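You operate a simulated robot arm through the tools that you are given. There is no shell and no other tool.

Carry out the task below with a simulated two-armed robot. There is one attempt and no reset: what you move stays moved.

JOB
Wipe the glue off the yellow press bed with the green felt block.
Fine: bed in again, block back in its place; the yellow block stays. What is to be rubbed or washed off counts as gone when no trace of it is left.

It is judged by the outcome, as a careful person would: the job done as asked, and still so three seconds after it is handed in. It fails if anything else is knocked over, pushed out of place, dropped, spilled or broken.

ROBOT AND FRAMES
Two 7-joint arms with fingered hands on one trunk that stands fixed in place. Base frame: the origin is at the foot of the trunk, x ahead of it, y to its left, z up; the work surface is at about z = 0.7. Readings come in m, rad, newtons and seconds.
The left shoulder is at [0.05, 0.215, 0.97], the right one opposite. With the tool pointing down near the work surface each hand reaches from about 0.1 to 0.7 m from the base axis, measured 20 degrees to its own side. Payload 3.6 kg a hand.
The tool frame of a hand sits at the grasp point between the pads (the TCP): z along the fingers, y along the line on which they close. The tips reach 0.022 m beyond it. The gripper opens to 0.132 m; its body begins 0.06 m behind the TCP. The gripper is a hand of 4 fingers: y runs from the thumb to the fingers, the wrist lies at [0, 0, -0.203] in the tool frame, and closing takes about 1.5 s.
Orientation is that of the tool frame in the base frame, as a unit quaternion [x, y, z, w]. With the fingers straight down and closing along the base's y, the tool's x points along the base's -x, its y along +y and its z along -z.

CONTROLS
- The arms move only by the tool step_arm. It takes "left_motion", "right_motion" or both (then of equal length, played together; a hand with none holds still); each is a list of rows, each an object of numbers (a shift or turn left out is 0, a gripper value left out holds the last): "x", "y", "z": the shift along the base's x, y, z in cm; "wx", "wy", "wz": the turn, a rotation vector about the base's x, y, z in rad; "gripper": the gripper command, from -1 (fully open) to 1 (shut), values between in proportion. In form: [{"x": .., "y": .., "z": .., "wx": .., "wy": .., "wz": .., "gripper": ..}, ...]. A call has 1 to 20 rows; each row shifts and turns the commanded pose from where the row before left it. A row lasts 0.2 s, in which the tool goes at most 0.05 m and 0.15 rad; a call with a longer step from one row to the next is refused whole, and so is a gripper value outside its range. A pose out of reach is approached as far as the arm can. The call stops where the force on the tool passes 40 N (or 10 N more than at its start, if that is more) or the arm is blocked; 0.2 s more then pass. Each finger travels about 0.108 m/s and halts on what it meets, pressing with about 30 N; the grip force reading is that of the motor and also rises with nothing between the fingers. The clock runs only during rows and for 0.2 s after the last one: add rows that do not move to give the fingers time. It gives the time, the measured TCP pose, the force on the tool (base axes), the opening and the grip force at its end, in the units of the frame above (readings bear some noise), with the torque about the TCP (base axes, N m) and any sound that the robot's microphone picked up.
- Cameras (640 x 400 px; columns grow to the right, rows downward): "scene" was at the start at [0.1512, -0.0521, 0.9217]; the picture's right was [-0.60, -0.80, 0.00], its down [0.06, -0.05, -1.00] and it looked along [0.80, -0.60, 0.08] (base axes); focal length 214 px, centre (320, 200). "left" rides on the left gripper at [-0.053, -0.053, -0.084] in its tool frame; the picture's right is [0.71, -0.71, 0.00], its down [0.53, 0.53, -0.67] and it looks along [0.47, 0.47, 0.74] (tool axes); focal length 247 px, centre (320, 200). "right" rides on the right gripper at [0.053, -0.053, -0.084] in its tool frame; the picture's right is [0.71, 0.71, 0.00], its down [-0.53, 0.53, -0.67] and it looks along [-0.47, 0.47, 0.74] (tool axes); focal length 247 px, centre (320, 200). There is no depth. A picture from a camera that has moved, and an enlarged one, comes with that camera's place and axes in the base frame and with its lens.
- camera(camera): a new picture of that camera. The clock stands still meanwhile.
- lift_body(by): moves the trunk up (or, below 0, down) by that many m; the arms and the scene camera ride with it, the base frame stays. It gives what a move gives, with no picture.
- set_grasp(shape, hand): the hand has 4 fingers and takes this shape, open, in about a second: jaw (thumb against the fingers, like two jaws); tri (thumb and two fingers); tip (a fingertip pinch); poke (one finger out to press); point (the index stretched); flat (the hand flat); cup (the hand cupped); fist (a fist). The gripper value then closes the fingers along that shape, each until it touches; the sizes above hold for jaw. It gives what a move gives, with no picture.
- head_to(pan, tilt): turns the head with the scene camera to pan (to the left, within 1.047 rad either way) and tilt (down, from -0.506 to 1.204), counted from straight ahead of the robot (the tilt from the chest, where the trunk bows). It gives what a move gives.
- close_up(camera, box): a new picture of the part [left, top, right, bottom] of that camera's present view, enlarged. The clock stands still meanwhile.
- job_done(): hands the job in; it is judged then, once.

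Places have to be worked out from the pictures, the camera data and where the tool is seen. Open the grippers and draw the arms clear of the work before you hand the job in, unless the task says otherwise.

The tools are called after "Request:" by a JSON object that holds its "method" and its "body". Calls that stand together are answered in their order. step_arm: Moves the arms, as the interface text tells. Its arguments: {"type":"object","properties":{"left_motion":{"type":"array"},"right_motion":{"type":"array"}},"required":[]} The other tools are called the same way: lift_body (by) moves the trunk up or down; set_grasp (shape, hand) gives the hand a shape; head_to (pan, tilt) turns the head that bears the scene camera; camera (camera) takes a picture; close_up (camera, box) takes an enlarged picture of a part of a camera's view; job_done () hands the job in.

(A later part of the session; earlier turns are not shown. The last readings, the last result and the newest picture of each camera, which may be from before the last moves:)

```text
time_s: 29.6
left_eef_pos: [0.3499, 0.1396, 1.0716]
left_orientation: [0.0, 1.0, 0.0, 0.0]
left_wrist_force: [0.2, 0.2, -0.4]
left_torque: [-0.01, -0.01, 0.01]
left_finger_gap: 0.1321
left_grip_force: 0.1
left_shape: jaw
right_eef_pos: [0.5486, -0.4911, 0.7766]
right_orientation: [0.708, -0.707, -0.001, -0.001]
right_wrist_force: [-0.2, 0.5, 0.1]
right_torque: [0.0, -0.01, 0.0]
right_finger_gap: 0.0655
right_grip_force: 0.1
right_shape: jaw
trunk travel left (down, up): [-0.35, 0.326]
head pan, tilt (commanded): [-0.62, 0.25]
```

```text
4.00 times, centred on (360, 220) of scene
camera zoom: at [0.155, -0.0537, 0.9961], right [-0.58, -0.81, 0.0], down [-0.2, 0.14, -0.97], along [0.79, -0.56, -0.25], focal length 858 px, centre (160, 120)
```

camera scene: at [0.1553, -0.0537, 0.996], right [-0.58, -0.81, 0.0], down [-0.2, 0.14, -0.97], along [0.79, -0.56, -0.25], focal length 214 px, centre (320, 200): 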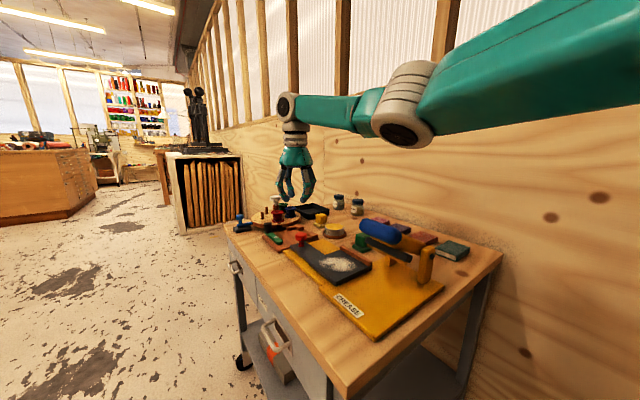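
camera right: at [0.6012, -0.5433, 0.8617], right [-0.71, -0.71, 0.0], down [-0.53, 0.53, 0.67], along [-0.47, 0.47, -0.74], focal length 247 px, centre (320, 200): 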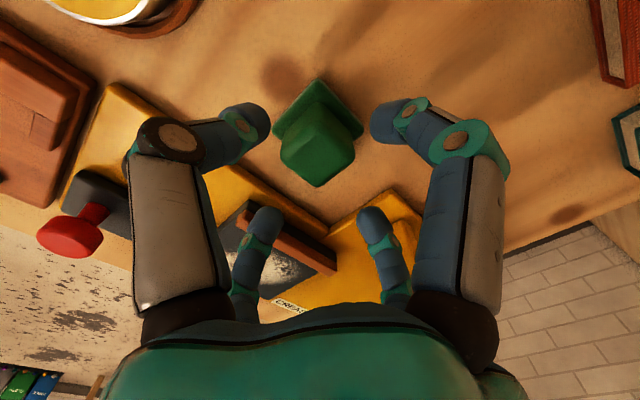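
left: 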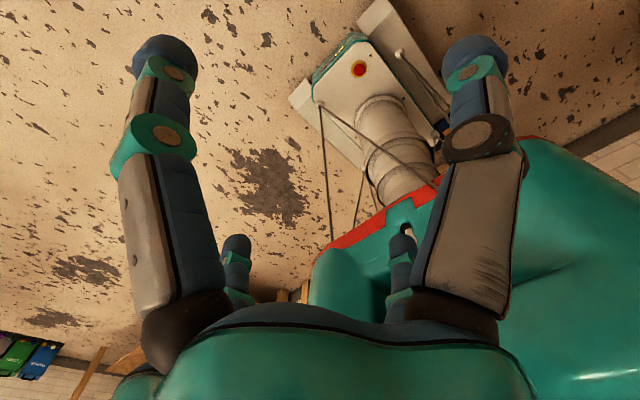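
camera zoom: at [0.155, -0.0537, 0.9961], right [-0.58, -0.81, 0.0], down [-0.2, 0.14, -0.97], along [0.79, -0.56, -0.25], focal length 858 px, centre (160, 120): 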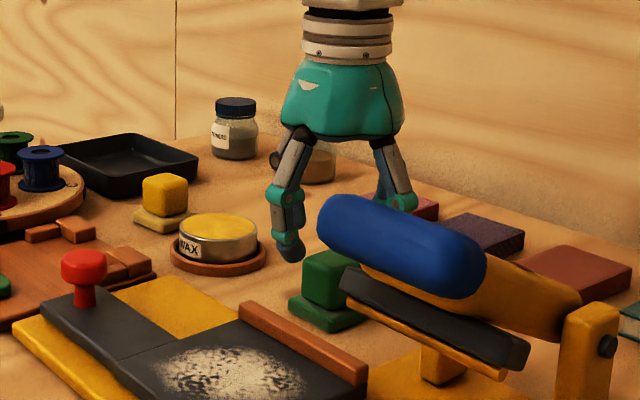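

The cube sits centred between the fingers. I'll descend the remaining 3.4 cm and close on it.

Request:
{"method": "step_arm", "body": {"right_motion": [{"x": 0.1, "z": -1.5}, {"z": -1.2}, {"z": -0.7}, {}, {}]}}

Request:
{"method": "camera", "body": {"camera": "right"}}

```text
time_s: 30.9
left_eef_pos: [0.3495, 0.1397, 1.0716]
left_orientation: [0.0, 1.0, 0.0, 0.0]
left_wrist_force: [0.5, -0.7, 0.7]
left_torque: [0.0, 0.01, -0.03]
left_finger_gap: 0.1318
left_grip_force: 0.0
left_shape: jaw
right_eef_pos: [0.5495, -0.4895, 0.7425]
right_orientation: [-0.706, 0.708, -0.001, -0.001]
right_wrist_force: [-0.3, 0.0, 0.5]
right_torque: [-0.02, 0.0, 0.01]
right_finger_gap: 0.0658
right_grip_force: 0.1
right_shape: jaw
trunk travel left (down, up): [-0.35, 0.326]
head pan, tilt (commanded): [-0.62, 0.25]
```

```text
taken
camera right: at [0.6021, -0.5428, 0.8283], right [-0.71, -0.71, 0.0], down [-0.53, 0.53, 0.67], along [-0.47, 0.47, -0.74], focal length 247 px, centre (320, 200)
```

right: 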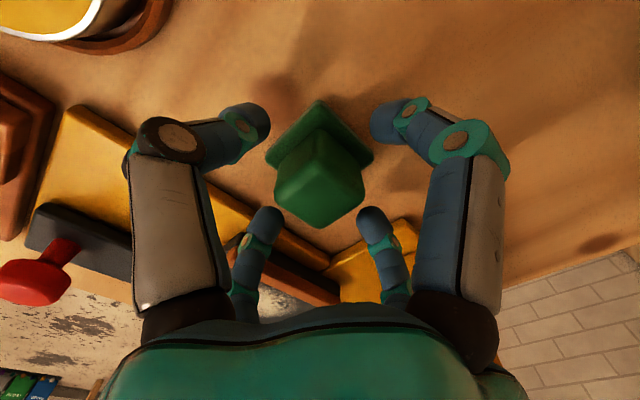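

The base centre measures (0.5505, -0.491), within 1–2 mm of the hand axis. I'll nudge onto it and close the fingers.

Request:
{"method": "step_arm", "body": {"right_motion": [{"x": 0.1, "y": -0.15}, {"gripper": 0.3}, {"gripper": 0.45}, {"gripper": 0.55}, {"gripper": 0.7}, {"gripper": 0.8}, {}, {}, {}]}}

Request:
{"method": "camera", "body": {"camera": "right"}}

```text
time_s: 32.9
left_eef_pos: [0.35, 0.1383, 1.0725]
left_orientation: [0.0, 1.0, 0.001, -0.001]
left_wrist_force: [-0.3, -0.8, 0.7]
left_torque: [0.03, -0.01, 0.0]
left_finger_gap: 0.1317
left_grip_force: 0.0
left_shape: jaw
right_eef_pos: [0.5494, -0.4903, 0.7436]
right_orientation: [-0.706, 0.708, 0.0, 0.0]
right_wrist_force: [-1.2, -0.2, -0.1]
right_torque: [0.0, 0.06, 0.01]
right_finger_gap: 0.0283
right_grip_force: 30.1
right_shape: jaw
trunk travel left (down, up): [-0.35, 0.326]
head pan, tilt (commanded): [-0.62, 0.25]
```

```text
taken
camera right: at [0.6022, -0.5425, 0.8281], right [-0.71, -0.71, 0.0], down [-0.53, 0.53, 0.67], along [-0.47, 0.47, -0.74], focal length 247 px, centre (320, 200)
```

right: 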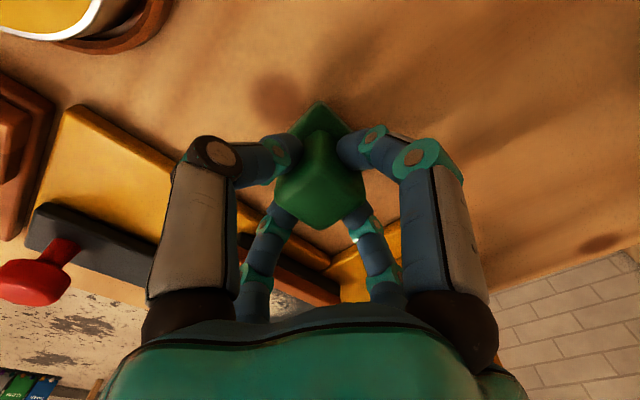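

The block is held (gap 2.8 cm, 30 N). I'll lift it about 9 cm and check that it hangs straight.

Request:
{"method": "step_arm", "body": {"right_motion": [{"z": 1.0}, {"z": 2.0}, {"z": 3.0}, {"z": 3.0}, {}]}}

Request:
{"method": "camera", "body": {"camera": "right"}}

Request:
{"method": "close_up", "body": {"camera": "scene", "box": [280, 140, 440, 240]}}

```text
time_s: 34.0
left_eef_pos: [0.3508, 0.139, 1.0719]
left_orientation: [0.0, 1.0, 0.0, -0.001]
left_wrist_force: [1.0, -0.4, -0.5]
left_torque: [0.05, 0.02, 0.03]
left_finger_gap: 0.1318
left_grip_force: 0.0
left_shape: jaw
right_eef_pos: [0.5498, -0.4917, 0.8229]
right_orientation: [0.707, -0.707, -0.001, 0.0]
right_wrist_force: [0.1, 0.7, -0.4]
right_torque: [0.0, 0.02, 0.02]
right_finger_gap: 0.0282
right_grip_force: 30.3
right_shape: jaw
right hand out of reach, approached as far as the arm can: row 1
trunk travel left (down, up): [-0.35, 0.326]
head pan, tilt (commanded): [-0.62, 0.25]
```

```text
taken
camera right: at [0.6029, -0.543, 0.9077], right [-0.71, -0.71, 0.0], down [-0.53, 0.53, 0.67], along [-0.47, 0.47, -0.74], focal length 247 px, centre (320, 200)
```

right: 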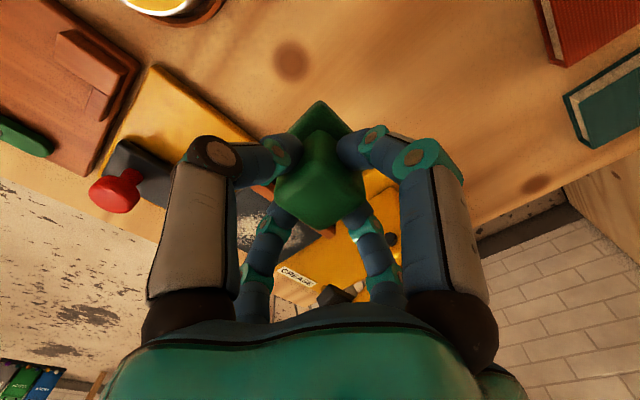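

```text
4.00 times, centred on (360, 190) of scene
camera zoom: at [0.1552, -0.0537, 0.996], right [-0.58, -0.81, 0.0], down [-0.2, 0.14, -0.97], along [0.79, -0.56, -0.25], focal length 858 px, centre (160, 240)
```

zoom: 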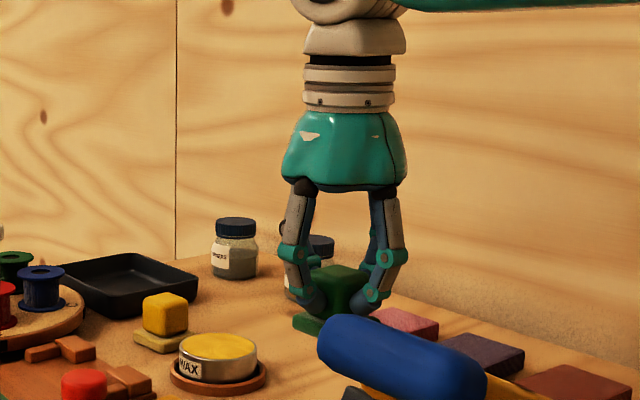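

The block hangs straight in the grip. I'll carry it over the far (+x) part of the glued area at about (0.522, -0.348), keeping its bottom near z 0.78, clear of the bed's brown strip.

Request:
{"method": "step_arm", "body": {"right_motion": [{"z": 1.0}, {"x": -0.7, "y": 3.6}, {"x": -0.7, "y": 3.6}, {"x": -0.7, "y": 3.6}, {"x": -0.7, "y": 3.6}, {}]}}

Request:
{"method": "camera", "body": {"camera": "right"}}

Request:
{"method": "close_up", "body": {"camera": "scene", "box": [260, 140, 460, 290]}}

```text
time_s: 35.5
left_eef_pos: [0.3501, 0.1402, 1.0719]
left_orientation: [0.0, 1.0, 0.0, -0.001]
left_wrist_force: [-0.1, -0.5, 0.5]
left_torque: [0.01, 0.01, 0.0]
left_finger_gap: 0.132
left_grip_force: 0.1
left_shape: jaw
right_eef_pos: [0.5237, -0.345, 0.8333]
right_orientation: [-0.707, 0.707, -0.001, 0.0]
right_wrist_force: [-0.2, -0.2, 0.4]
right_torque: [-0.03, 0.0, -0.01]
right_finger_gap: 0.0284
right_grip_force: 29.6
right_shape: jaw
trunk travel left (down, up): [-0.35, 0.326]
head pan, tilt (commanded): [-0.62, 0.25]
```

```text
taken
camera right: at [0.5756, -0.3975, 0.918], right [-0.71, -0.71, 0.0], down [-0.53, 0.53, 0.67], along [-0.47, 0.47, -0.74], focal length 247 px, centre (320, 200)
```

right: 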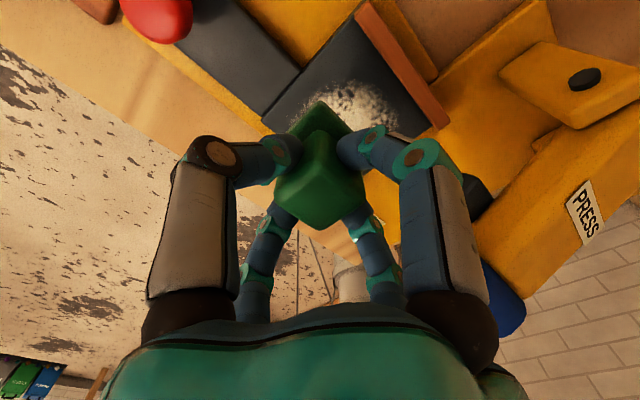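

```text
2.67 times, centred on (360, 215) of scene
camera zoom: at [0.155, -0.0537, 0.9961], right [-0.58, -0.81, 0.0], down [-0.2, 0.14, -0.97], along [0.79, -0.56, -0.25], focal length 572 px, centre (213, 160)
```

zoom: 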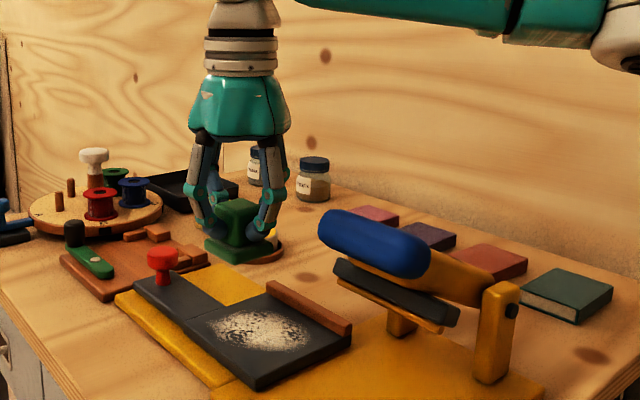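

The bed spans x 0.449–0.551 and the glue is centred near (0.497, -0.348) with radius about 3.8 cm; the brown strip begins near y -0.395. I'll lower the block toward the bed, slowly near the expected contact at TCP z ≈ 0.770.

Request:
{"method": "step_arm", "body": {"right_motion": [{"z": -2.5}, {"z": -2.0}, {"z": -1.2}, {"z": -0.3}, {}]}}

Request:
{"method": "close_up", "body": {"camera": "scene", "box": [260, 170, 420, 280]}}

```text
time_s: 36.6
left_eef_pos: [0.3504, 0.1387, 1.0712]
left_orientation: [0.0, 1.0, 0.001, 0.0]
left_wrist_force: [0.5, -0.2, -0.1]
left_torque: [0.01, 0.0, 0.01]
left_finger_gap: 0.132
left_grip_force: 0.1
left_shape: jaw
right_eef_pos: [0.5229, -0.3447, 0.7737]
right_orientation: [-0.707, 0.707, 0.001, 0.001]
right_wrist_force: [-0.2, 0.3, -0.5]
right_torque: [0.01, 0.05, -0.02]
right_finger_gap: 0.0284
right_grip_force: 30.7
right_shape: jaw
trunk travel left (down, up): [-0.35, 0.326]
head pan, tilt (commanded): [-0.62, 0.25]
```

```text
3.64 times, centred on (340, 225) of scene
camera zoom: at [0.1551, -0.0537, 0.9961], right [-0.58, -0.81, 0.0], down [-0.2, 0.14, -0.97], along [0.79, -0.56, -0.25], focal length 780 px, centre (247, 109)
```

zoom: 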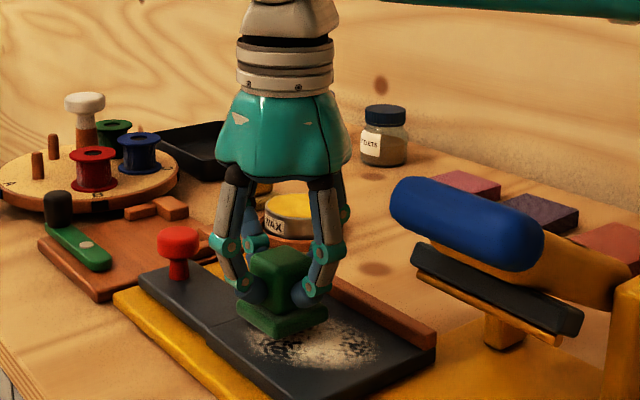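

The block is a few millimetres above the bed. I'll lower it in small steps to find contact.

Request:
{"method": "step_arm", "body": {"right_motion": [{"z": -0.15}, {"z": -0.15}, {"z": -0.15}, {}]}}

```text
time_s: 37.6
left_eef_pos: [0.3498, 0.1391, 1.0706]
left_orientation: [0.0, 1.0, 0.001, -0.001]
left_wrist_force: [0.3, -0.7, 0.4]
left_torque: [0.02, 0.01, 0.0]
left_finger_gap: 0.1319
left_grip_force: 0.1
left_shape: jaw
right_eef_pos: [0.5235, -0.3458, 0.7703]
right_orientation: [0.707, -0.707, 0.0, 0.0]
right_wrist_force: [-0.1, 0.0, -1.6]
right_torque: [0.01, -0.01, -0.01]
right_finger_gap: 0.0282
right_grip_force: 29.7
right_shape: jaw
trunk travel left (down, up): [-0.35, 0.326]
head pan, tilt (commanded): [-0.62, 0.25]
```

No contact yet (force still near zero). Continuing downward in small steps.

Request:
{"method": "step_arm", "body": {"right_motion": [{"z": -0.15}, {"z": -0.15}, {}]}}

```text
time_s: 38.5
left_eef_pos: [0.3495, 0.14, 1.0706]
left_orientation: [0.001, 1.0, 0.0, 0.0]
left_wrist_force: [-1.1, -0.1, -0.2]
left_torque: [-0.06, 0.02, 0.02]
left_finger_gap: 0.1319
left_grip_force: 0.1
left_shape: jaw
right_eef_pos: [0.5221, -0.345, 0.7686]
right_orientation: [-0.707, 0.707, -0.001, 0.001]
right_wrist_force: [0.6, -1.4, 5.1]
right_torque: [-0.03, -0.03, 0.0]
right_finger_gap: 0.0282
right_grip_force: 29.8
right_shape: jaw
trunk travel left (down, up): [-0.35, 0.326]
head pan, tilt (commanded): [-0.62, 0.25]
```

Contact found: +5 N at TCP z ≈ 0.768. I'll press slightly more and wipe in strokes along y (across the slide direction, so the bed isn't dragged), first toward +y.

Request:
{"method": "step_arm", "body": {"right_motion": [{"z": -0.1}, {"y": 0.6}, {"y": 0.6}, {"y": 0.5}, {"y": -0.6}, {"y": -0.6}, {"y": -0.5}, {}]}}

Request:
{"method": "close_up", "body": {"camera": "scene", "box": [280, 200, 420, 287]}}

```text
time_s: 40.2
left_eef_pos: [0.3505, 0.1405, 1.0706]
left_orientation: [0.0, 1.0, -0.001, 0.001]
left_wrist_force: [-0.6, -0.2, -0.7]
left_torque: [-0.02, -0.02, -0.01]
left_finger_gap: 0.1321
left_grip_force: 0.0
left_shape: jaw
right_eef_pos: [0.5207, -0.3431, 0.766]
right_orientation: [0.708, -0.706, 0.0, -0.001]
right_wrist_force: [0.9, 5.6, 14.2]
right_torque: [0.12, -0.06, 0.03]
right_finger_gap: 0.0288
right_grip_force: 30.2
right_shape: jaw
trunk travel left (down, up): [-0.35, 0.326]
head pan, tilt (commanded): [-0.62, 0.25]
```

```text
4.57 times, centred on (350, 244) of scene
camera zoom: at [0.1539, -0.0526, 0.9964], right [-0.58, -0.81, 0.0], down [-0.2, 0.14, -0.97], along [0.79, -0.56, -0.25], focal length 980 px, centre (183, 1)
```

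zoom: 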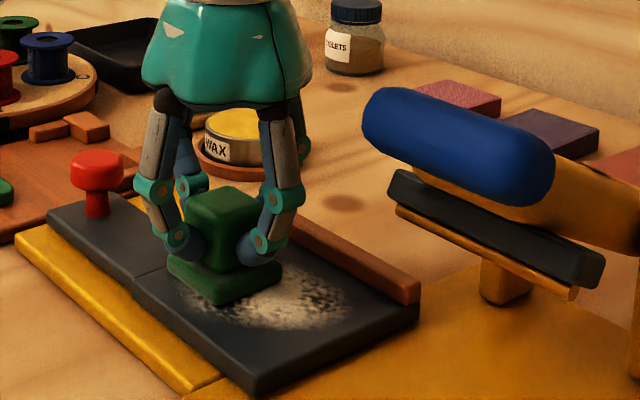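

The wipe works with about 14 N down and 5.6 N drag, and the bed stays put. Now I'll stroke toward -y, approaching the strip carefully, then back to +y.

Request:
{"method": "step_arm", "body": {"right_motion": [{"y": -0.6}, {"y": -0.6}, {"y": -0.6}, {"y": -0.5}, {}]}}

Request:
{"method": "close_up", "body": {"camera": "scene", "box": [280, 200, 420, 287]}}

Request:
{"method": "camera", "body": {"camera": "right"}}

```text
time_s: 41.5
left_eef_pos: [0.3496, 0.1409, 1.0722]
left_orientation: [0.001, 1.0, 0.0, 0.0]
left_wrist_force: [-0.5, 0.8, 0.3]
left_torque: [0.01, -0.03, 0.01]
left_finger_gap: 0.132
left_grip_force: 0.0
left_shape: jaw
right_eef_pos: [0.5211, -0.368, 0.766]
right_orientation: [-0.707, 0.708, -0.002, -0.001]
right_wrist_force: [-0.1, 5.7, 16.5]
right_torque: [0.12, -0.04, 0.07]
right_finger_gap: 0.0285
right_grip_force: 30.6
right_shape: jaw
trunk travel left (down, up): [-0.35, 0.326]
head pan, tilt (commanded): [-0.62, 0.25]
```

```text
4.57 times, centred on (350, 244) of scene
camera zoom: at [0.1538, -0.0525, 0.9964], right [-0.58, -0.81, 0.0], down [-0.2, 0.14, -0.97], along [0.79, -0.56, -0.25], focal length 980 px, centre (183, 1)
```

zoom: 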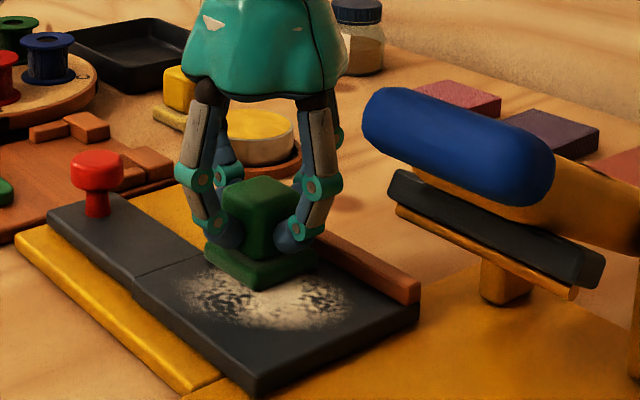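

```text
taken
camera right: at [0.5735, -0.4205, 0.8513], right [-0.71, -0.71, 0.0], down [-0.53, 0.53, 0.67], along [-0.47, 0.47, -0.74], focal length 247 px, centre (320, 200)
```

right: 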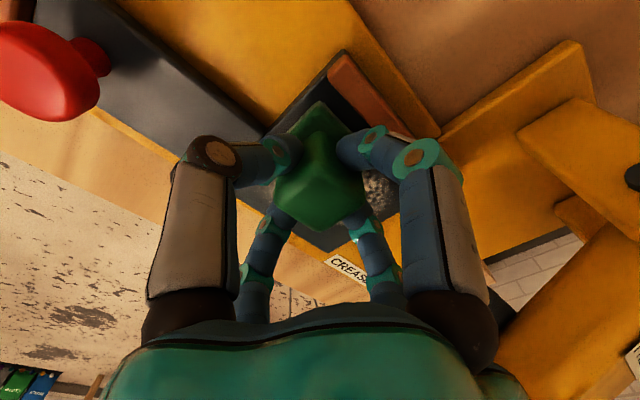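

The glue thins only partly per pass, so it needs repeated rubbing. I'll run several strokes back and forth along y at this x.

Request:
{"method": "step_arm", "body": {"right_motion": [{"y": 1.0}, {"y": 1.0}, {"y": 1.0}, {"y": 1.0}, {"y": -1.0}, {"y": -1.0}, {"y": -1.0}, {"y": -1.0}, {"y": 1.0}, {"y": 1.0}, {"y": 1.0}, {"y": 1.0}, {"y": -1.0}, {"y": -1.0}, {"y": -1.0}, {"y": -1.0}, {"y": 1.0}, {"y": 1.0}, {"y": 1.0}, {"y": 1.0}]}}

Request:
{"method": "close_up", "body": {"camera": "scene", "box": [280, 200, 420, 287]}}

Request:
{"method": "camera", "body": {"camera": "right"}}

```text
time_s: 45.6
left_eef_pos: [0.3487, 0.1396, 1.0713]
left_orientation: [0.0, 1.0, -0.001, 0.0]
left_wrist_force: [0.3, 0.2, 0.7]
left_torque: [-0.01, 0.01, 0.01]
left_finger_gap: 0.132
left_grip_force: 0.1
left_shape: jaw
right_eef_pos: [0.5237, -0.3294, 0.766]
right_orientation: [0.707, -0.707, 0.0, 0.0]
right_wrist_force: [-0.6, -2.9, 11.6]
right_torque: [-0.09, -0.08, 0.01]
right_finger_gap: 0.0288
right_grip_force: 29.8
right_shape: jaw
trunk travel left (down, up): [-0.35, 0.326]
head pan, tilt (commanded): [-0.62, 0.25]
```

```text
4.57 times, centred on (350, 244) of scene
camera zoom: at [0.1543, -0.0536, 0.9962], right [-0.58, -0.81, 0.0], down [-0.2, 0.14, -0.97], along [0.79, -0.56, -0.25], focal length 980 px, centre (183, 1)
```

zoom: 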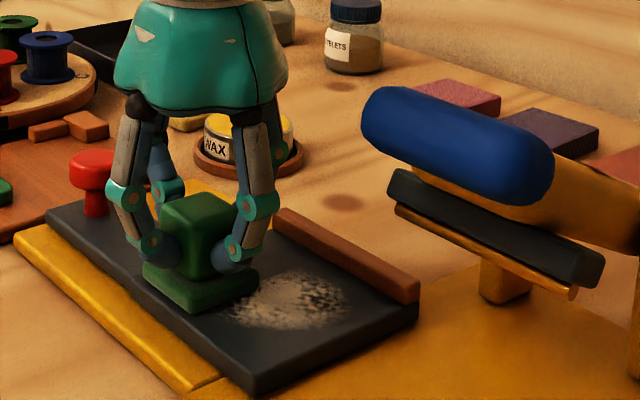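

```text
taken
camera right: at [0.5748, -0.3813, 0.8514], right [-0.71, -0.71, 0.0], down [-0.53, 0.53, 0.67], along [-0.47, 0.47, -0.74], focal length 247 px, centre (320, 200)
```

right: 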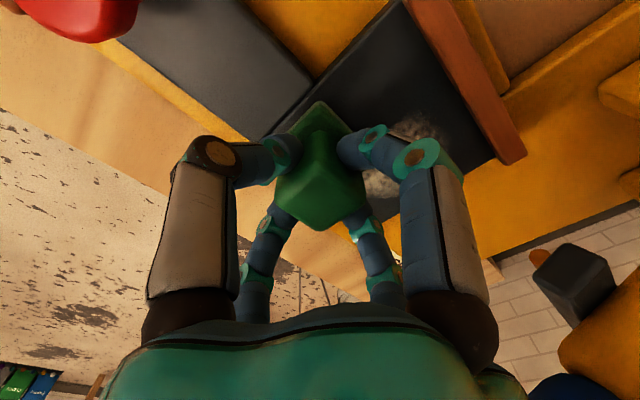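

The rubbed area is fully clean; the remaining glue lies at lower x. I'll lift slightly, shift 1.7 cm toward -x, set down and repeat the strokes.

Request:
{"method": "step_arm", "body": {"right_motion": [{"z": 0.8}, {"x": -1.7}, {"z": -0.8}, {"y": -1.0}, {"y": -1.0}, {"y": -1.0}, {"y": -0.9}, {"y": 1.0}, {"y": 1.0}, {"y": 1.0}, {"y": 0.9}, {"y": -1.0}, {"y": -1.0}, {"y": -1.0}, {"y": -0.9}, {"y": 1.0}, {"y": 1.0}, {"y": 1.0}, {"y": 0.9}, {}]}}

Request:
{"method": "close_up", "body": {"camera": "scene", "box": [280, 200, 420, 287]}}

Request:
{"method": "camera", "body": {"camera": "right"}}

```text
time_s: 49.9
left_eef_pos: [0.3502, 0.1401, 1.0727]
left_orientation: [0.0, 1.0, 0.0, 0.001]
left_wrist_force: [0.3, -0.3, 0.4]
left_torque: [-0.02, 0.02, -0.01]
left_finger_gap: 0.1318
left_grip_force: 0.1
left_shape: jaw
right_eef_pos: [0.504, -0.3281, 0.7661]
right_orientation: [-0.707, 0.707, 0.0, 0.0]
right_wrist_force: [1.0, -6.8, 15.7]
right_torque: [-0.1, -0.09, -0.03]
right_finger_gap: 0.0288
right_grip_force: 30.1
right_shape: jaw
trunk travel left (down, up): [-0.35, 0.326]
head pan, tilt (commanded): [-0.62, 0.25]
```

```text
4.57 times, centred on (350, 244) of scene
camera zoom: at [0.154, -0.0536, 0.9963], right [-0.58, -0.81, 0.0], down [-0.2, 0.14, -0.97], along [0.79, -0.56, -0.25], focal length 980 px, centre (183, 1)
```

zoom: 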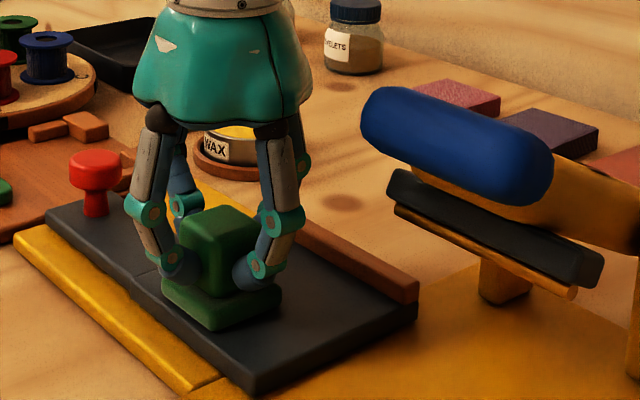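

```text
taken
camera right: at [0.5564, -0.3808, 0.8512], right [-0.71, -0.71, 0.0], down [-0.53, 0.53, 0.67], along [-0.47, 0.47, -0.74], focal length 247 px, centre (320, 200)
```

right: 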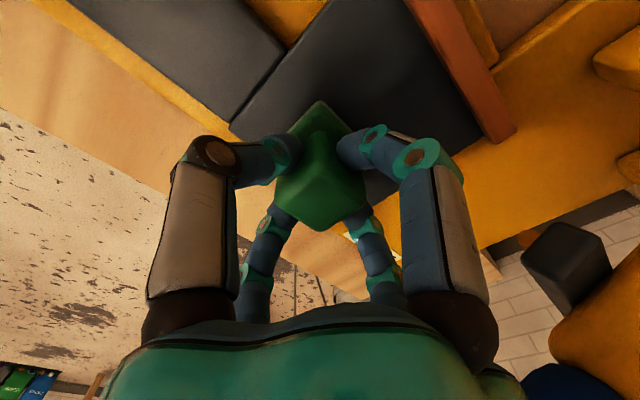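

The visible bed already looks clean. I'll lift the block and move it aside a little to inspect the whole bed closely.

Request:
{"method": "step_arm", "body": {"right_motion": [{"z": 1.0}, {"z": 3.0}, {"x": 2.0, "y": -4.0, "z": 3.0}, {"x": 2.0, "y": -4.0}, {"x": 0.5, "y": -4.0}, {"y": -2.0}, {}]}}

Request:
{"method": "close_up", "body": {"camera": "scene", "box": [280, 200, 420, 287]}}

Request:
{"method": "camera", "body": {"camera": "right"}}

```text
refused: row 3 steps farther than a row can; nothing moved
```

```text
4.57 times, centred on (350, 244) of scene
camera zoom: at [0.154, -0.0536, 0.9963], right [-0.58, -0.81, 0.0], down [-0.2, 0.14, -0.97], along [0.79, -0.56, -0.25], focal length 980 px, centre (183, 1)
```

zoom: 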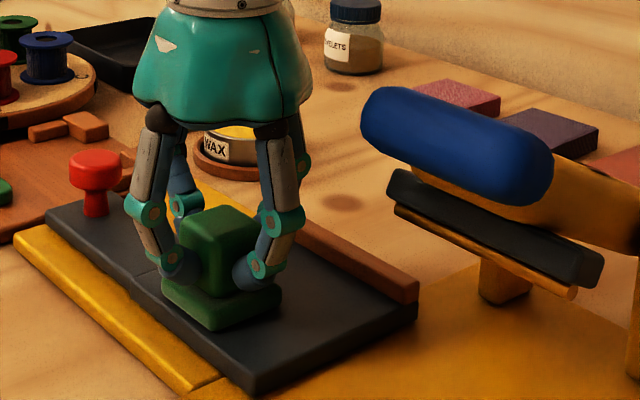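

```text
taken
camera right: at [0.5564, -0.3808, 0.8512], right [-0.71, -0.71, 0.0], down [-0.53, 0.53, 0.67], along [-0.47, 0.47, -0.74], focal length 247 px, centre (320, 200)
```

right: 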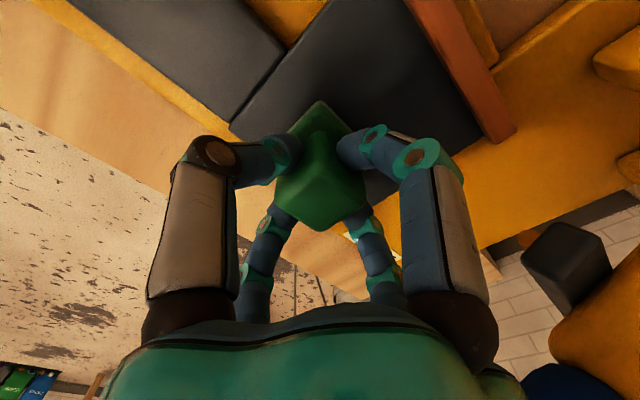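

One row was too long, so nothing moved. I'll redo the lift with shorter rows and then inspect the bed.

Request:
{"method": "step_arm", "body": {"right_motion": [{"z": 1.0}, {"z": 3.0}, {"z": 3.0}, {"x": 1.5, "y": -3.8}, {"x": 1.5, "y": -3.8}, {"x": 1.0, "y": -3.5}, {"y": -2.0}, {}]}}

Request:
{"method": "close_up", "body": {"camera": "scene", "box": [280, 200, 420, 287]}}

Request:
{"method": "camera", "body": {"camera": "right"}}

```text
time_s: 51.6
left_eef_pos: [0.3494, 0.1399, 1.0721]
left_orientation: [0.0, 1.0, -0.001, 0.0]
left_wrist_force: [0.4, 0.0, -0.1]
left_torque: [0.0, 0.03, 0.03]
left_finger_gap: 0.132
left_grip_force: 0.0
left_shape: jaw
right_eef_pos: [0.5459, -0.4594, 0.8371]
right_orientation: [-0.707, 0.708, 0.0, -0.001]
right_wrist_force: [1.3, -0.5, 0.1]
right_torque: [-0.02, -0.01, -0.01]
right_finger_gap: 0.0288
right_grip_force: 29.7
right_shape: jaw
trunk travel left (down, up): [-0.35, 0.326]
head pan, tilt (commanded): [-0.62, 0.25]
```

```text
4.57 times, centred on (350, 244) of scene
camera zoom: at [0.1551, -0.0536, 0.9961], right [-0.58, -0.81, 0.0], down [-0.2, 0.14, -0.97], along [0.79, -0.56, -0.25], focal length 980 px, centre (183, 1)
```

zoom: 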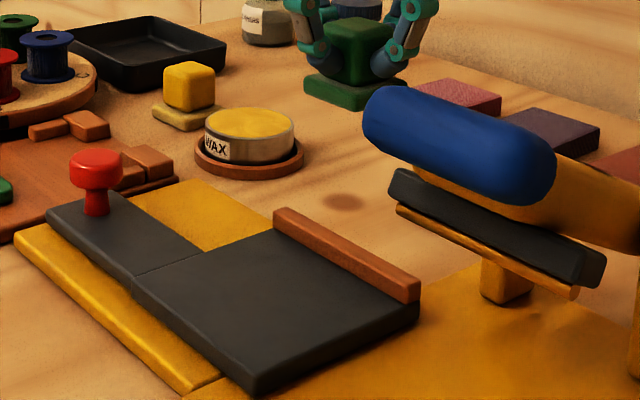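

```text
taken
camera right: at [0.5976, -0.5118, 0.9216], right [-0.71, -0.71, 0.0], down [-0.53, 0.53, 0.67], along [-0.47, 0.47, -0.74], focal length 247 px, centre (320, 200)
```

right: 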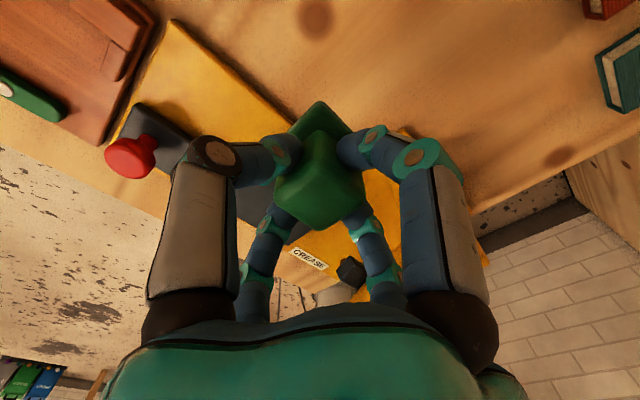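

The whole bed looks clean from here. I'll zoom in tightly to check for any faint trace.

Request:
{"method": "close_up", "body": {"camera": "scene", "box": [305, 244, 377, 289]}}

Request:
{"method": "close_up", "body": {"camera": "scene", "box": [320, 248, 360, 273]}}

```text
8.89 times, centred on (341, 266) of scene
camera zoom: at [0.1551, -0.0536, 0.9961], right [-0.58, -0.81, 0.0], down [-0.2, 0.14, -0.97], along [0.79, -0.56, -0.25], focal length 1906 px, centre (133, -391)
```

zoom: 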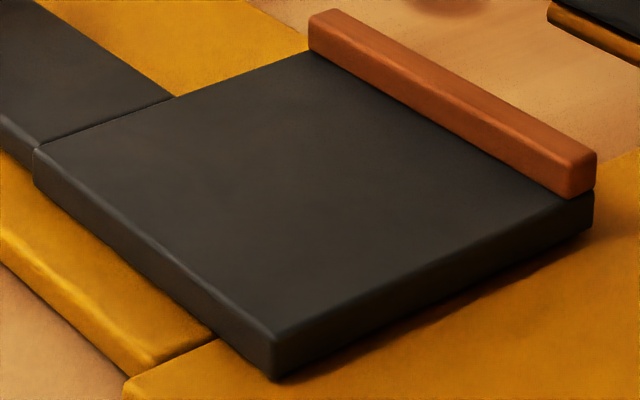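

```text
16.00 times, centred on (340, 260) of scene
camera zoom: at [0.1551, -0.0536, 0.9961], right [-0.58, -0.81, 0.0], down [-0.2, 0.14, -0.97], along [0.79, -0.56, -0.25], focal length 3432 px, centre (0, -768)
```

zoom: 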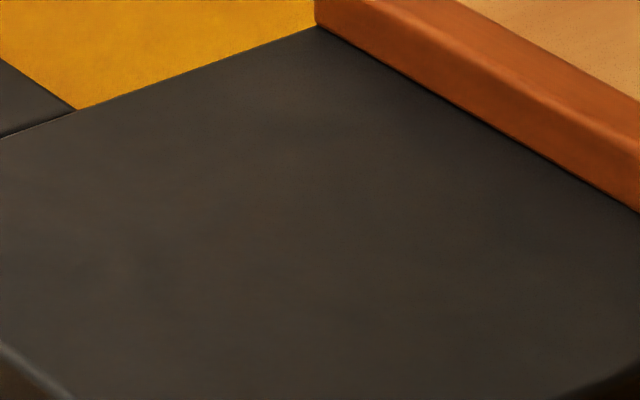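

It looks clean, but I want no faint film left, so I'll make another full set of passes, including further toward the -x edge of where the patch was. First back over the far strip at x ≈ 0.521.

Request:
{"method": "step_arm", "body": {"right_motion": [{"x": -0.8, "y": 4.3}, {"x": -0.8, "y": 4.3}, {"x": -0.7, "y": 4.3}, {"z": -3.0}, {"z": -2.5}, {"z": -1.0}, {"z": -0.5}, {"y": -0.95}, {"y": -0.95}, {"y": -0.95}, {"y": -0.95}, {"y": 0.95}, {"y": 0.95}, {"y": 0.95}, {"y": 0.95}, {"y": -0.95}, {"y": -0.95}, {"y": -0.95}, {"y": -0.95}, {}]}}

Request:
{"method": "close_up", "body": {"camera": "scene", "box": [280, 200, 420, 287]}}

```text
time_s: 55.9
left_eef_pos: [0.3489, 0.1402, 1.0711]
left_orientation: [-0.001, 1.0, 0.0, 0.0]
left_wrist_force: [0.7, 1.0, 0.3]
left_torque: [0.03, 0.01, 0.0]
left_finger_gap: 0.1318
left_grip_force: 0.1
left_shape: jaw
right_eef_pos: [0.5213, -0.3663, 0.7661]
right_orientation: [-0.707, 0.707, 0.0, 0.0]
right_wrist_force: [-0.5, 4.2, 10.9]
right_torque: [0.07, -0.06, 0.03]
right_finger_gap: 0.0291
right_grip_force: 29.7
right_shape: jaw
trunk travel left (down, up): [-0.35, 0.326]
head pan, tilt (commanded): [-0.62, 0.25]
```

```text
4.57 times, centred on (350, 244) of scene
camera zoom: at [0.1542, -0.0529, 0.9963], right [-0.58, -0.81, 0.0], down [-0.2, 0.14, -0.97], along [0.79, -0.56, -0.25], focal length 980 px, centre (183, 1)
```

zoom: 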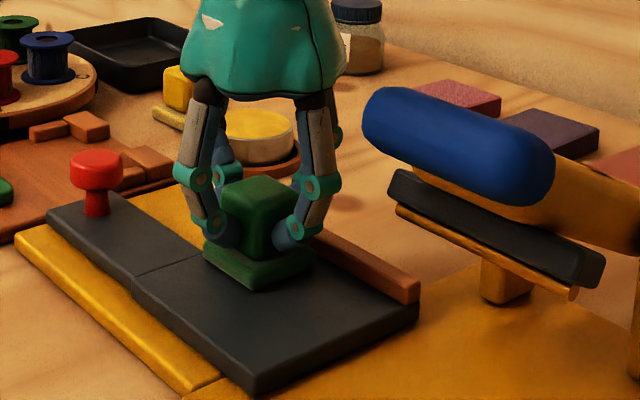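

Contact is good at about 11 N. Next I'll lift slightly, shift to x ≈ 0.504 and repeat the strokes.

Request:
{"method": "step_arm", "body": {"right_motion": [{"z": 0.8}, {"x": -1.7}, {"z": -0.8}, {"y": 0.95}, {"y": 0.95}, {"y": 0.95}, {"y": 0.95}, {"y": -0.95}, {"y": -0.95}, {"y": -0.95}, {"y": -0.95}, {"y": 0.95}, {"y": 0.95}, {"y": 0.95}, {"y": 0.95}, {"y": -0.95}, {"y": -0.95}, {"y": -0.95}, {"y": -0.95}, {}]}}

Request:
{"method": "close_up", "body": {"camera": "scene", "box": [280, 200, 420, 287]}}

Request:
{"method": "camera", "body": {"camera": "right"}}

```text
time_s: 60.0
left_eef_pos: [0.3496, 0.1406, 1.0711]
left_orientation: [-0.001, 1.0, -0.001, -0.001]
left_wrist_force: [0.6, 0.0, 0.0]
left_torque: [0.01, 0.0, -0.04]
left_finger_gap: 0.1318
left_grip_force: 0.2
left_shape: jaw
right_eef_pos: [0.5059, -0.369, 0.7671]
right_orientation: [0.707, -0.707, 0.001, 0.0]
right_wrist_force: [0.8, 3.4, 8.9]
right_torque: [0.07, -0.02, 0.0]
right_finger_gap: 0.0289
right_grip_force: 30.0
right_shape: jaw
trunk travel left (down, up): [-0.35, 0.326]
head pan, tilt (commanded): [-0.62, 0.25]
```

```text
4.57 times, centred on (350, 244) of scene
camera zoom: at [0.1544, -0.053, 0.9963], right [-0.58, -0.81, 0.0], down [-0.2, 0.14, -0.97], along [0.79, -0.56, -0.25], focal length 980 px, centre (183, 1)
```

zoom: 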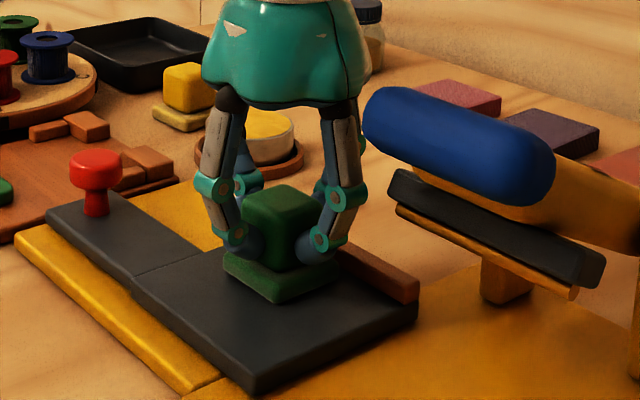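

```text
taken
camera right: at [0.5578, -0.4214, 0.8513], right [-0.71, -0.71, 0.0], down [-0.53, 0.53, 0.67], along [-0.47, 0.47, -0.74], focal length 247 px, centre (320, 200)
```

right: 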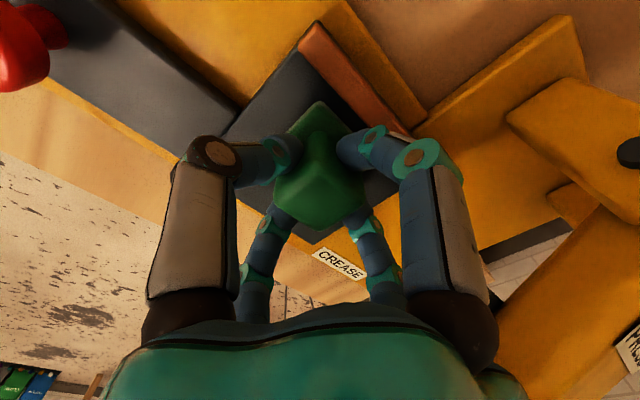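

Clearance to the handle is still about 2 cm here. I'll do one more set at x ≈ 0.493, limiting y so the palm stays clear of the blue handle.

Request:
{"method": "step_arm", "body": {"right_motion": [{"z": 0.8}, {"y": 0.9}, {"x": -1.2}, {"z": -0.8}, {"y": 0.8}, {"y": 0.8}, {"y": 0.8}, {"y": 0.6}, {"y": -0.8}, {"y": -0.8}, {"y": -0.8}, {"y": -0.6}, {"y": 0.8}, {"y": 0.8}, {"y": 0.8}, {"y": 0.6}, {}]}}

Request:
{"method": "close_up", "body": {"camera": "scene", "box": [280, 200, 420, 287]}}

Request:
{"method": "camera", "body": {"camera": "right"}}

```text
time_s: 63.6
left_eef_pos: [0.3493, 0.1395, 1.0717]
left_orientation: [-0.001, 1.0, 0.0, 0.0]
left_wrist_force: [-0.4, -0.6, -0.1]
left_torque: [0.01, 0.0, -0.01]
left_finger_gap: 0.132
left_grip_force: 0.0
left_shape: jaw
right_eef_pos: [0.4924, -0.3294, 0.7666]
right_orientation: [0.707, -0.707, 0.001, 0.001]
right_wrist_force: [0.4, -6.3, 15.6]
right_torque: [-0.11, -0.06, 0.01]
right_finger_gap: 0.0289
right_grip_force: 29.3
right_shape: jaw
trunk travel left (down, up): [-0.35, 0.326]
head pan, tilt (commanded): [-0.62, 0.25]
```

```text
4.57 times, centred on (350, 244) of scene
camera zoom: at [0.154, -0.0536, 0.9963], right [-0.58, -0.81, 0.0], down [-0.2, 0.14, -0.97], along [0.79, -0.56, -0.25], focal length 980 px, centre (183, 1)
```

zoom: 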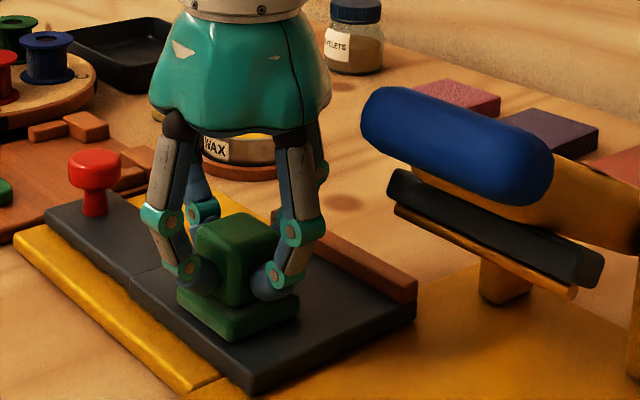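

```text
taken
camera right: at [0.5447, -0.3823, 0.8511], right [-0.71, -0.71, 0.0], down [-0.53, 0.53, 0.67], along [-0.47, 0.47, -0.74], focal length 247 px, centre (320, 200)
```

right: 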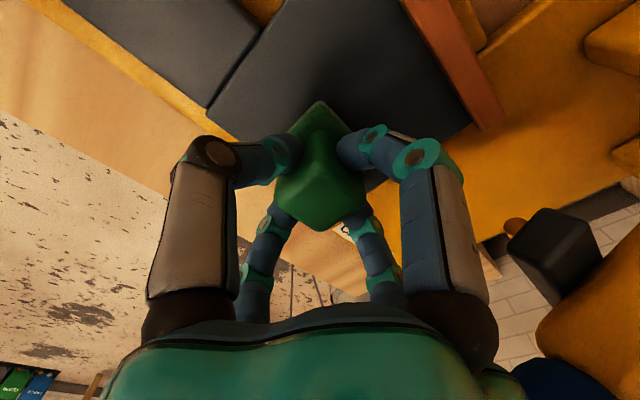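

That set is done. I'll lift straight up and carry the block toward its home spot, then inspect the bed again closely.

Request:
{"method": "step_arm", "body": {"right_motion": [{"z": 1.0}, {"z": 3.0}, {"z": 3.0}, {"x": 1.4, "y": -4.0}, {"x": 1.4, "y": -4.0}, {"x": 1.4, "y": -4.0}, {"x": 1.4, "y": -4.0}, {}, {}]}}

Request:
{"method": "close_up", "body": {"camera": "scene", "box": [305, 244, 377, 289]}}

Request:
{"method": "camera", "body": {"camera": "right"}}

```text
time_s: 65.7
left_eef_pos: [0.3503, 0.14, 1.0719]
left_orientation: [0.0, 1.0, 0.0, -0.001]
left_wrist_force: [0.1, -0.3, 0.6]
left_torque: [0.0, 0.0, -0.02]
left_finger_gap: 0.132
left_grip_force: 0.0
left_shape: jaw
right_eef_pos: [0.5495, -0.489, 0.8338]
right_orientation: [0.707, -0.707, 0.0, 0.0]
right_wrist_force: [0.0, -0.3, 0.3]
right_torque: [-0.02, 0.01, -0.05]
right_finger_gap: 0.0289
right_grip_force: 30.1
right_shape: jaw
trunk travel left (down, up): [-0.35, 0.326]
head pan, tilt (commanded): [-0.62, 0.25]
```

```text
8.89 times, centred on (341, 266) of scene
camera zoom: at [0.1551, -0.0537, 0.996], right [-0.58, -0.81, 0.0], down [-0.2, 0.14, -0.97], along [0.79, -0.56, -0.25], focal length 1906 px, centre (133, -391)
```

zoom: 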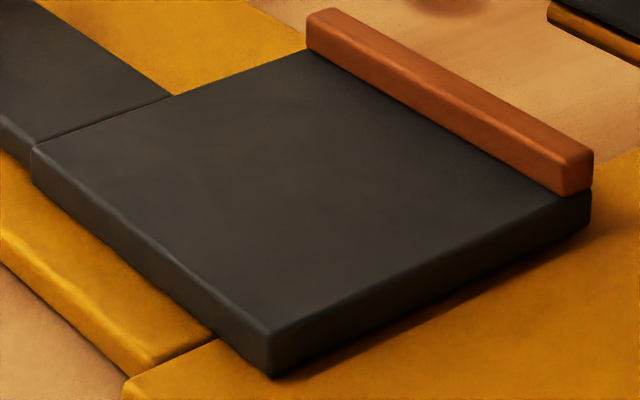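

```text
taken
camera right: at [0.6017, -0.5411, 0.917], right [-0.71, -0.71, 0.0], down [-0.53, 0.53, 0.67], along [-0.47, 0.47, -0.74], focal length 247 px, centre (320, 200)
```

right: 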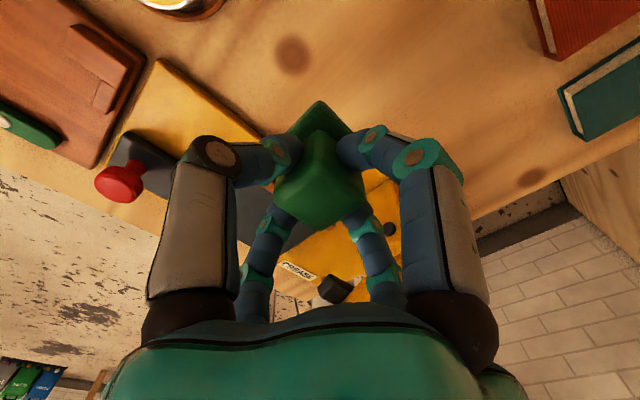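

The bed shows no trace of glue. The block is over its home spot; the hand held it with no slip, so I'll lower it at the same TCP it was picked from, (0.5495, -0.4903, 0.7436), slowly at the end.

Request:
{"method": "step_arm", "body": {"right_motion": [{"x": 0.05, "y": -0.05, "z": -3.0}, {"z": -3.0}, {"z": -1.8}, {"z": -0.6}, {}]}}

Request:
{"method": "camera", "body": {"camera": "right"}}

```text
time_s: 66.8
left_eef_pos: [0.3498, 0.1387, 1.0715]
left_orientation: [0.0, 1.0, 0.001, -0.001]
left_wrist_force: [-0.4, 0.6, 0.7]
left_torque: [-0.01, 0.01, 0.01]
left_finger_gap: 0.1316
left_grip_force: 0.1
left_shape: jaw
right_eef_pos: [0.5493, -0.4898, 0.7492]
right_orientation: [0.708, -0.706, 0.0, 0.0]
right_wrist_force: [-0.6, 0.3, 0.6]
right_torque: [0.06, -0.01, 0.02]
right_finger_gap: 0.0287
right_grip_force: 29.7
right_shape: jaw
trunk travel left (down, up): [-0.35, 0.326]
head pan, tilt (commanded): [-0.62, 0.25]
```

```text
taken
camera right: at [0.6019, -0.5424, 0.8347], right [-0.71, -0.71, 0.0], down [-0.53, 0.53, 0.67], along [-0.47, 0.47, -0.74], focal length 247 px, centre (320, 200)
```

right: 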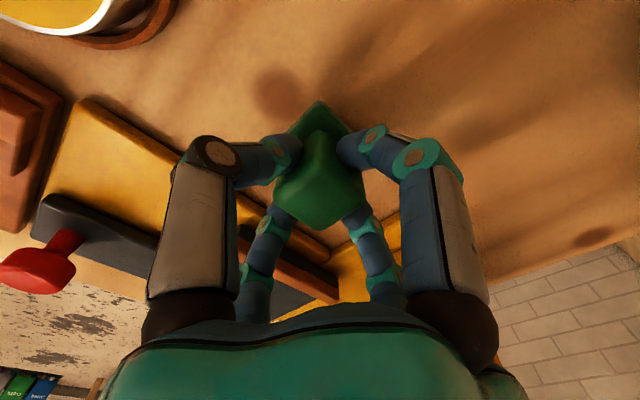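

The block hangs about half a centimetre above the table, no contact yet. I'll lower in millimetre steps until it touches.

Request:
{"method": "step_arm", "body": {"right_motion": [{"z": -0.2}, {"z": -0.2}, {"z": -0.1}, {}]}}

```text
time_s: 67.8
left_eef_pos: [0.3498, 0.1384, 1.0721]
left_orientation: [0.0, 1.0, 0.001, -0.002]
left_wrist_force: [-0.2, -0.3, -0.5]
left_torque: [0.01, 0.01, 0.01]
left_finger_gap: 0.1319
left_grip_force: 0.0
left_shape: jaw
right_eef_pos: [0.5497, -0.49, 0.7463]
right_orientation: [-0.707, 0.707, -0.001, 0.0]
right_wrist_force: [-0.3, 0.2, 0.1]
right_torque: [0.01, 0.01, -0.02]
right_finger_gap: 0.0286
right_grip_force: 29.6
right_shape: jaw
trunk travel left (down, up): [-0.35, 0.326]
head pan, tilt (commanded): [-0.62, 0.25]
```

Still free at z ≈ 0.746. A few more millimetre steps.

Request:
{"method": "step_arm", "body": {"right_motion": [{"z": -0.1}, {"z": -0.1}, {"z": -0.1}, {}]}}

```text
time_s: 68.8
left_eef_pos: [0.3491, 0.1397, 1.0717]
left_orientation: [0.0, 1.0, 0.0, -0.002]
left_wrist_force: [0.1, 0.0, -0.5]
left_torque: [0.0, -0.01, -0.03]
left_finger_gap: 0.1318
left_grip_force: 0.1
left_shape: jaw
right_eef_pos: [0.5492, -0.4894, 0.7423]
right_orientation: [-0.707, 0.707, 0.0, 0.0]
right_wrist_force: [1.1, 0.0, -0.1]
right_torque: [0.01, 0.01, 0.02]
right_finger_gap: 0.0285
right_grip_force: 30.6
right_shape: jaw
trunk travel left (down, up): [-0.35, 0.326]
head pan, tilt (commanded): [-0.62, 0.25]
```

No contact force yet at z ≈ 0.742 (the block may have slid up a millimetre in the grip). Two more small steps.

Request:
{"method": "step_arm", "body": {"right_motion": [{"z": -0.1}, {"z": -0.1}, {}]}}

```text
time_s: 69.7
left_eef_pos: [0.3504, 0.1396, 1.0708]
left_orientation: [0.001, 1.0, 0.001, 0.0]
left_wrist_force: [-0.4, -0.4, -0.2]
left_torque: [-0.01, 0.01, -0.01]
left_finger_gap: 0.1318
left_grip_force: 0.1
left_shape: jaw
right_eef_pos: [0.5492, -0.4891, 0.7411]
right_orientation: [-0.707, 0.707, -0.001, 0.0]
right_wrist_force: [-0.4, 1.5, 1.2]
right_torque: [0.0, -0.02, 0.02]
right_finger_gap: 0.0289
right_grip_force: 29.9
right_shape: jaw
trunk travel left (down, up): [-0.35, 0.326]
head pan, tilt (commanded): [-0.62, 0.25]
```

A slight force appears (1.2 N). One more millimetre to confirm it's resting.

Request:
{"method": "step_arm", "body": {"right_motion": [{"z": -0.1}, {}]}}

Request:
{"method": "close_up", "body": {"camera": "scene", "box": [320, 200, 420, 262]}}

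Request:
{"method": "camera", "body": {"camera": "right"}}

```text
time_s: 70.2
left_eef_pos: [0.3493, 0.139, 1.0721]
left_orientation: [-0.001, 1.0, 0.0, -0.001]
left_wrist_force: [-0.7, 1.0, 0.8]
left_torque: [0.01, 0.01, 0.01]
left_finger_gap: 0.1317
left_grip_force: 0.0
left_shape: jaw
right_eef_pos: [0.5481, -0.4902, 0.7414]
right_orientation: [-0.707, 0.708, -0.002, 0.0]
right_wrist_force: [-0.6, 2.1, 4.9]
right_torque: [0.0, -0.04, -0.01]
right_finger_gap: 0.0289
right_grip_force: 30.1
right_shape: jaw
trunk travel left (down, up): [-0.35, 0.326]
head pan, tilt (commanded): [-0.62, 0.25]
```

```text
6.40 times, centred on (370, 231) of scene
camera zoom: at [0.1547, -0.0533, 0.9962], right [-0.58, -0.81, 0.0], down [-0.2, 0.14, -0.97], along [0.79, -0.56, -0.25], focal length 1373 px, centre (0, 2)
```

zoom: 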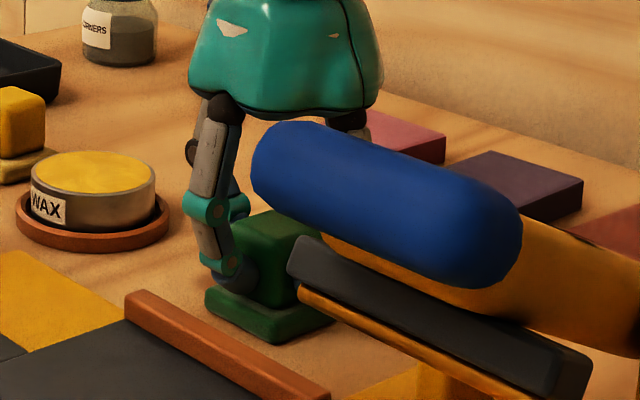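

```text
taken
camera right: at [0.6013, -0.5423, 0.8266], right [-0.71, -0.71, 0.0], down [-0.53, 0.53, 0.67], along [-0.47, 0.47, -0.75], focal length 247 px, centre (320, 200)
```

right: 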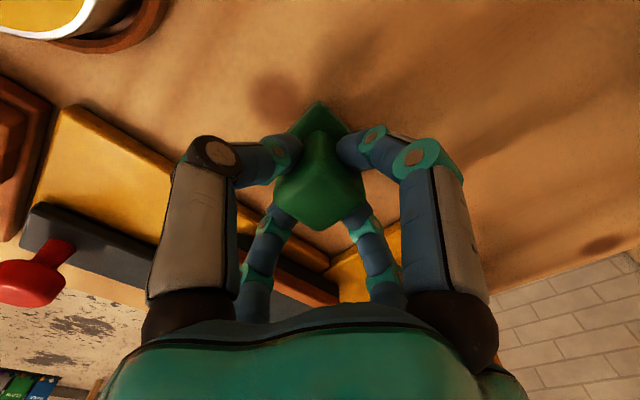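

The block rests on the table (4.9 N) and its position relative to the table knot matches the picture from before pickup. I'll open the fingers gently and rise.

Request:
{"method": "step_arm", "body": {"right_motion": [{"z": 0.05, "gripper": 0.5}, {"gripper": 0.3}, {"gripper": 0.0}, {}, {}, {"z": 1.0}, {"z": 3.0}, {"z": 4.0}, {"z": 4.0}, {"z": 3.0}, {}]}}

Request:
{"method": "camera", "body": {"camera": "right"}}

Request:
{"method": "camera", "body": {"camera": "scene"}}

```text
time_s: 72.7
left_eef_pos: [0.3509, 0.1396, 1.07]
left_orientation: [0.0, 1.0, 0.0, -0.001]
left_wrist_force: [0.2, 1.1, -0.1]
left_torque: [-0.05, -0.01, 0.02]
left_finger_gap: 0.1321
left_grip_force: 0.1
left_shape: jaw
right_eef_pos: [0.5492, -0.492, 0.8905]
right_orientation: [-0.707, 0.707, 0.0, -0.001]
right_wrist_force: [0.1, -1.3, 0.4]
right_torque: [0.02, -0.02, 0.01]
right_finger_gap: 0.0655
right_grip_force: 0.2
right_shape: jaw
trunk travel left (down, up): [-0.35, 0.326]
head pan, tilt (commanded): [-0.62, 0.25]
```

```text
taken
camera right: at [0.6022, -0.5438, 0.9759], right [-0.71, -0.71, 0.0], down [-0.53, 0.53, 0.67], along [-0.47, 0.47, -0.74], focal length 247 px, centre (320, 200)
```

right: 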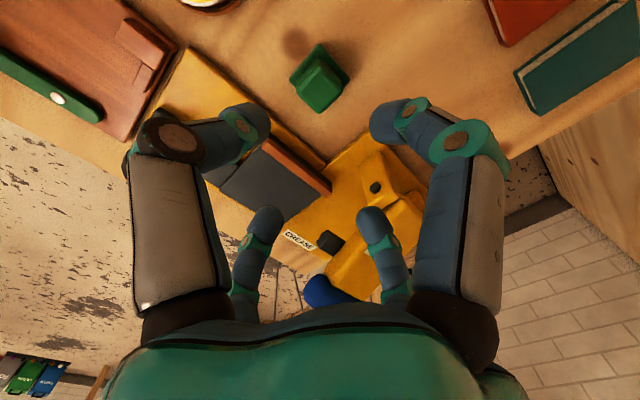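

```text
taken
camera scene: at [0.1551, -0.0537, 0.996], right [-0.58, -0.81, 0.0], down [-0.2, 0.14, -0.97], along [0.79, -0.56, -0.25], focal length 214 px, centre (320, 200)
```

scene: 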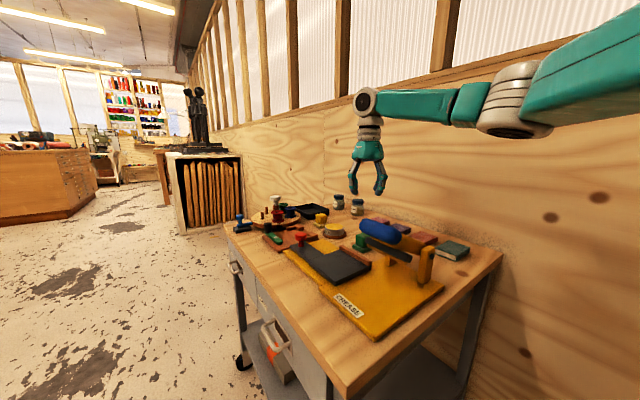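

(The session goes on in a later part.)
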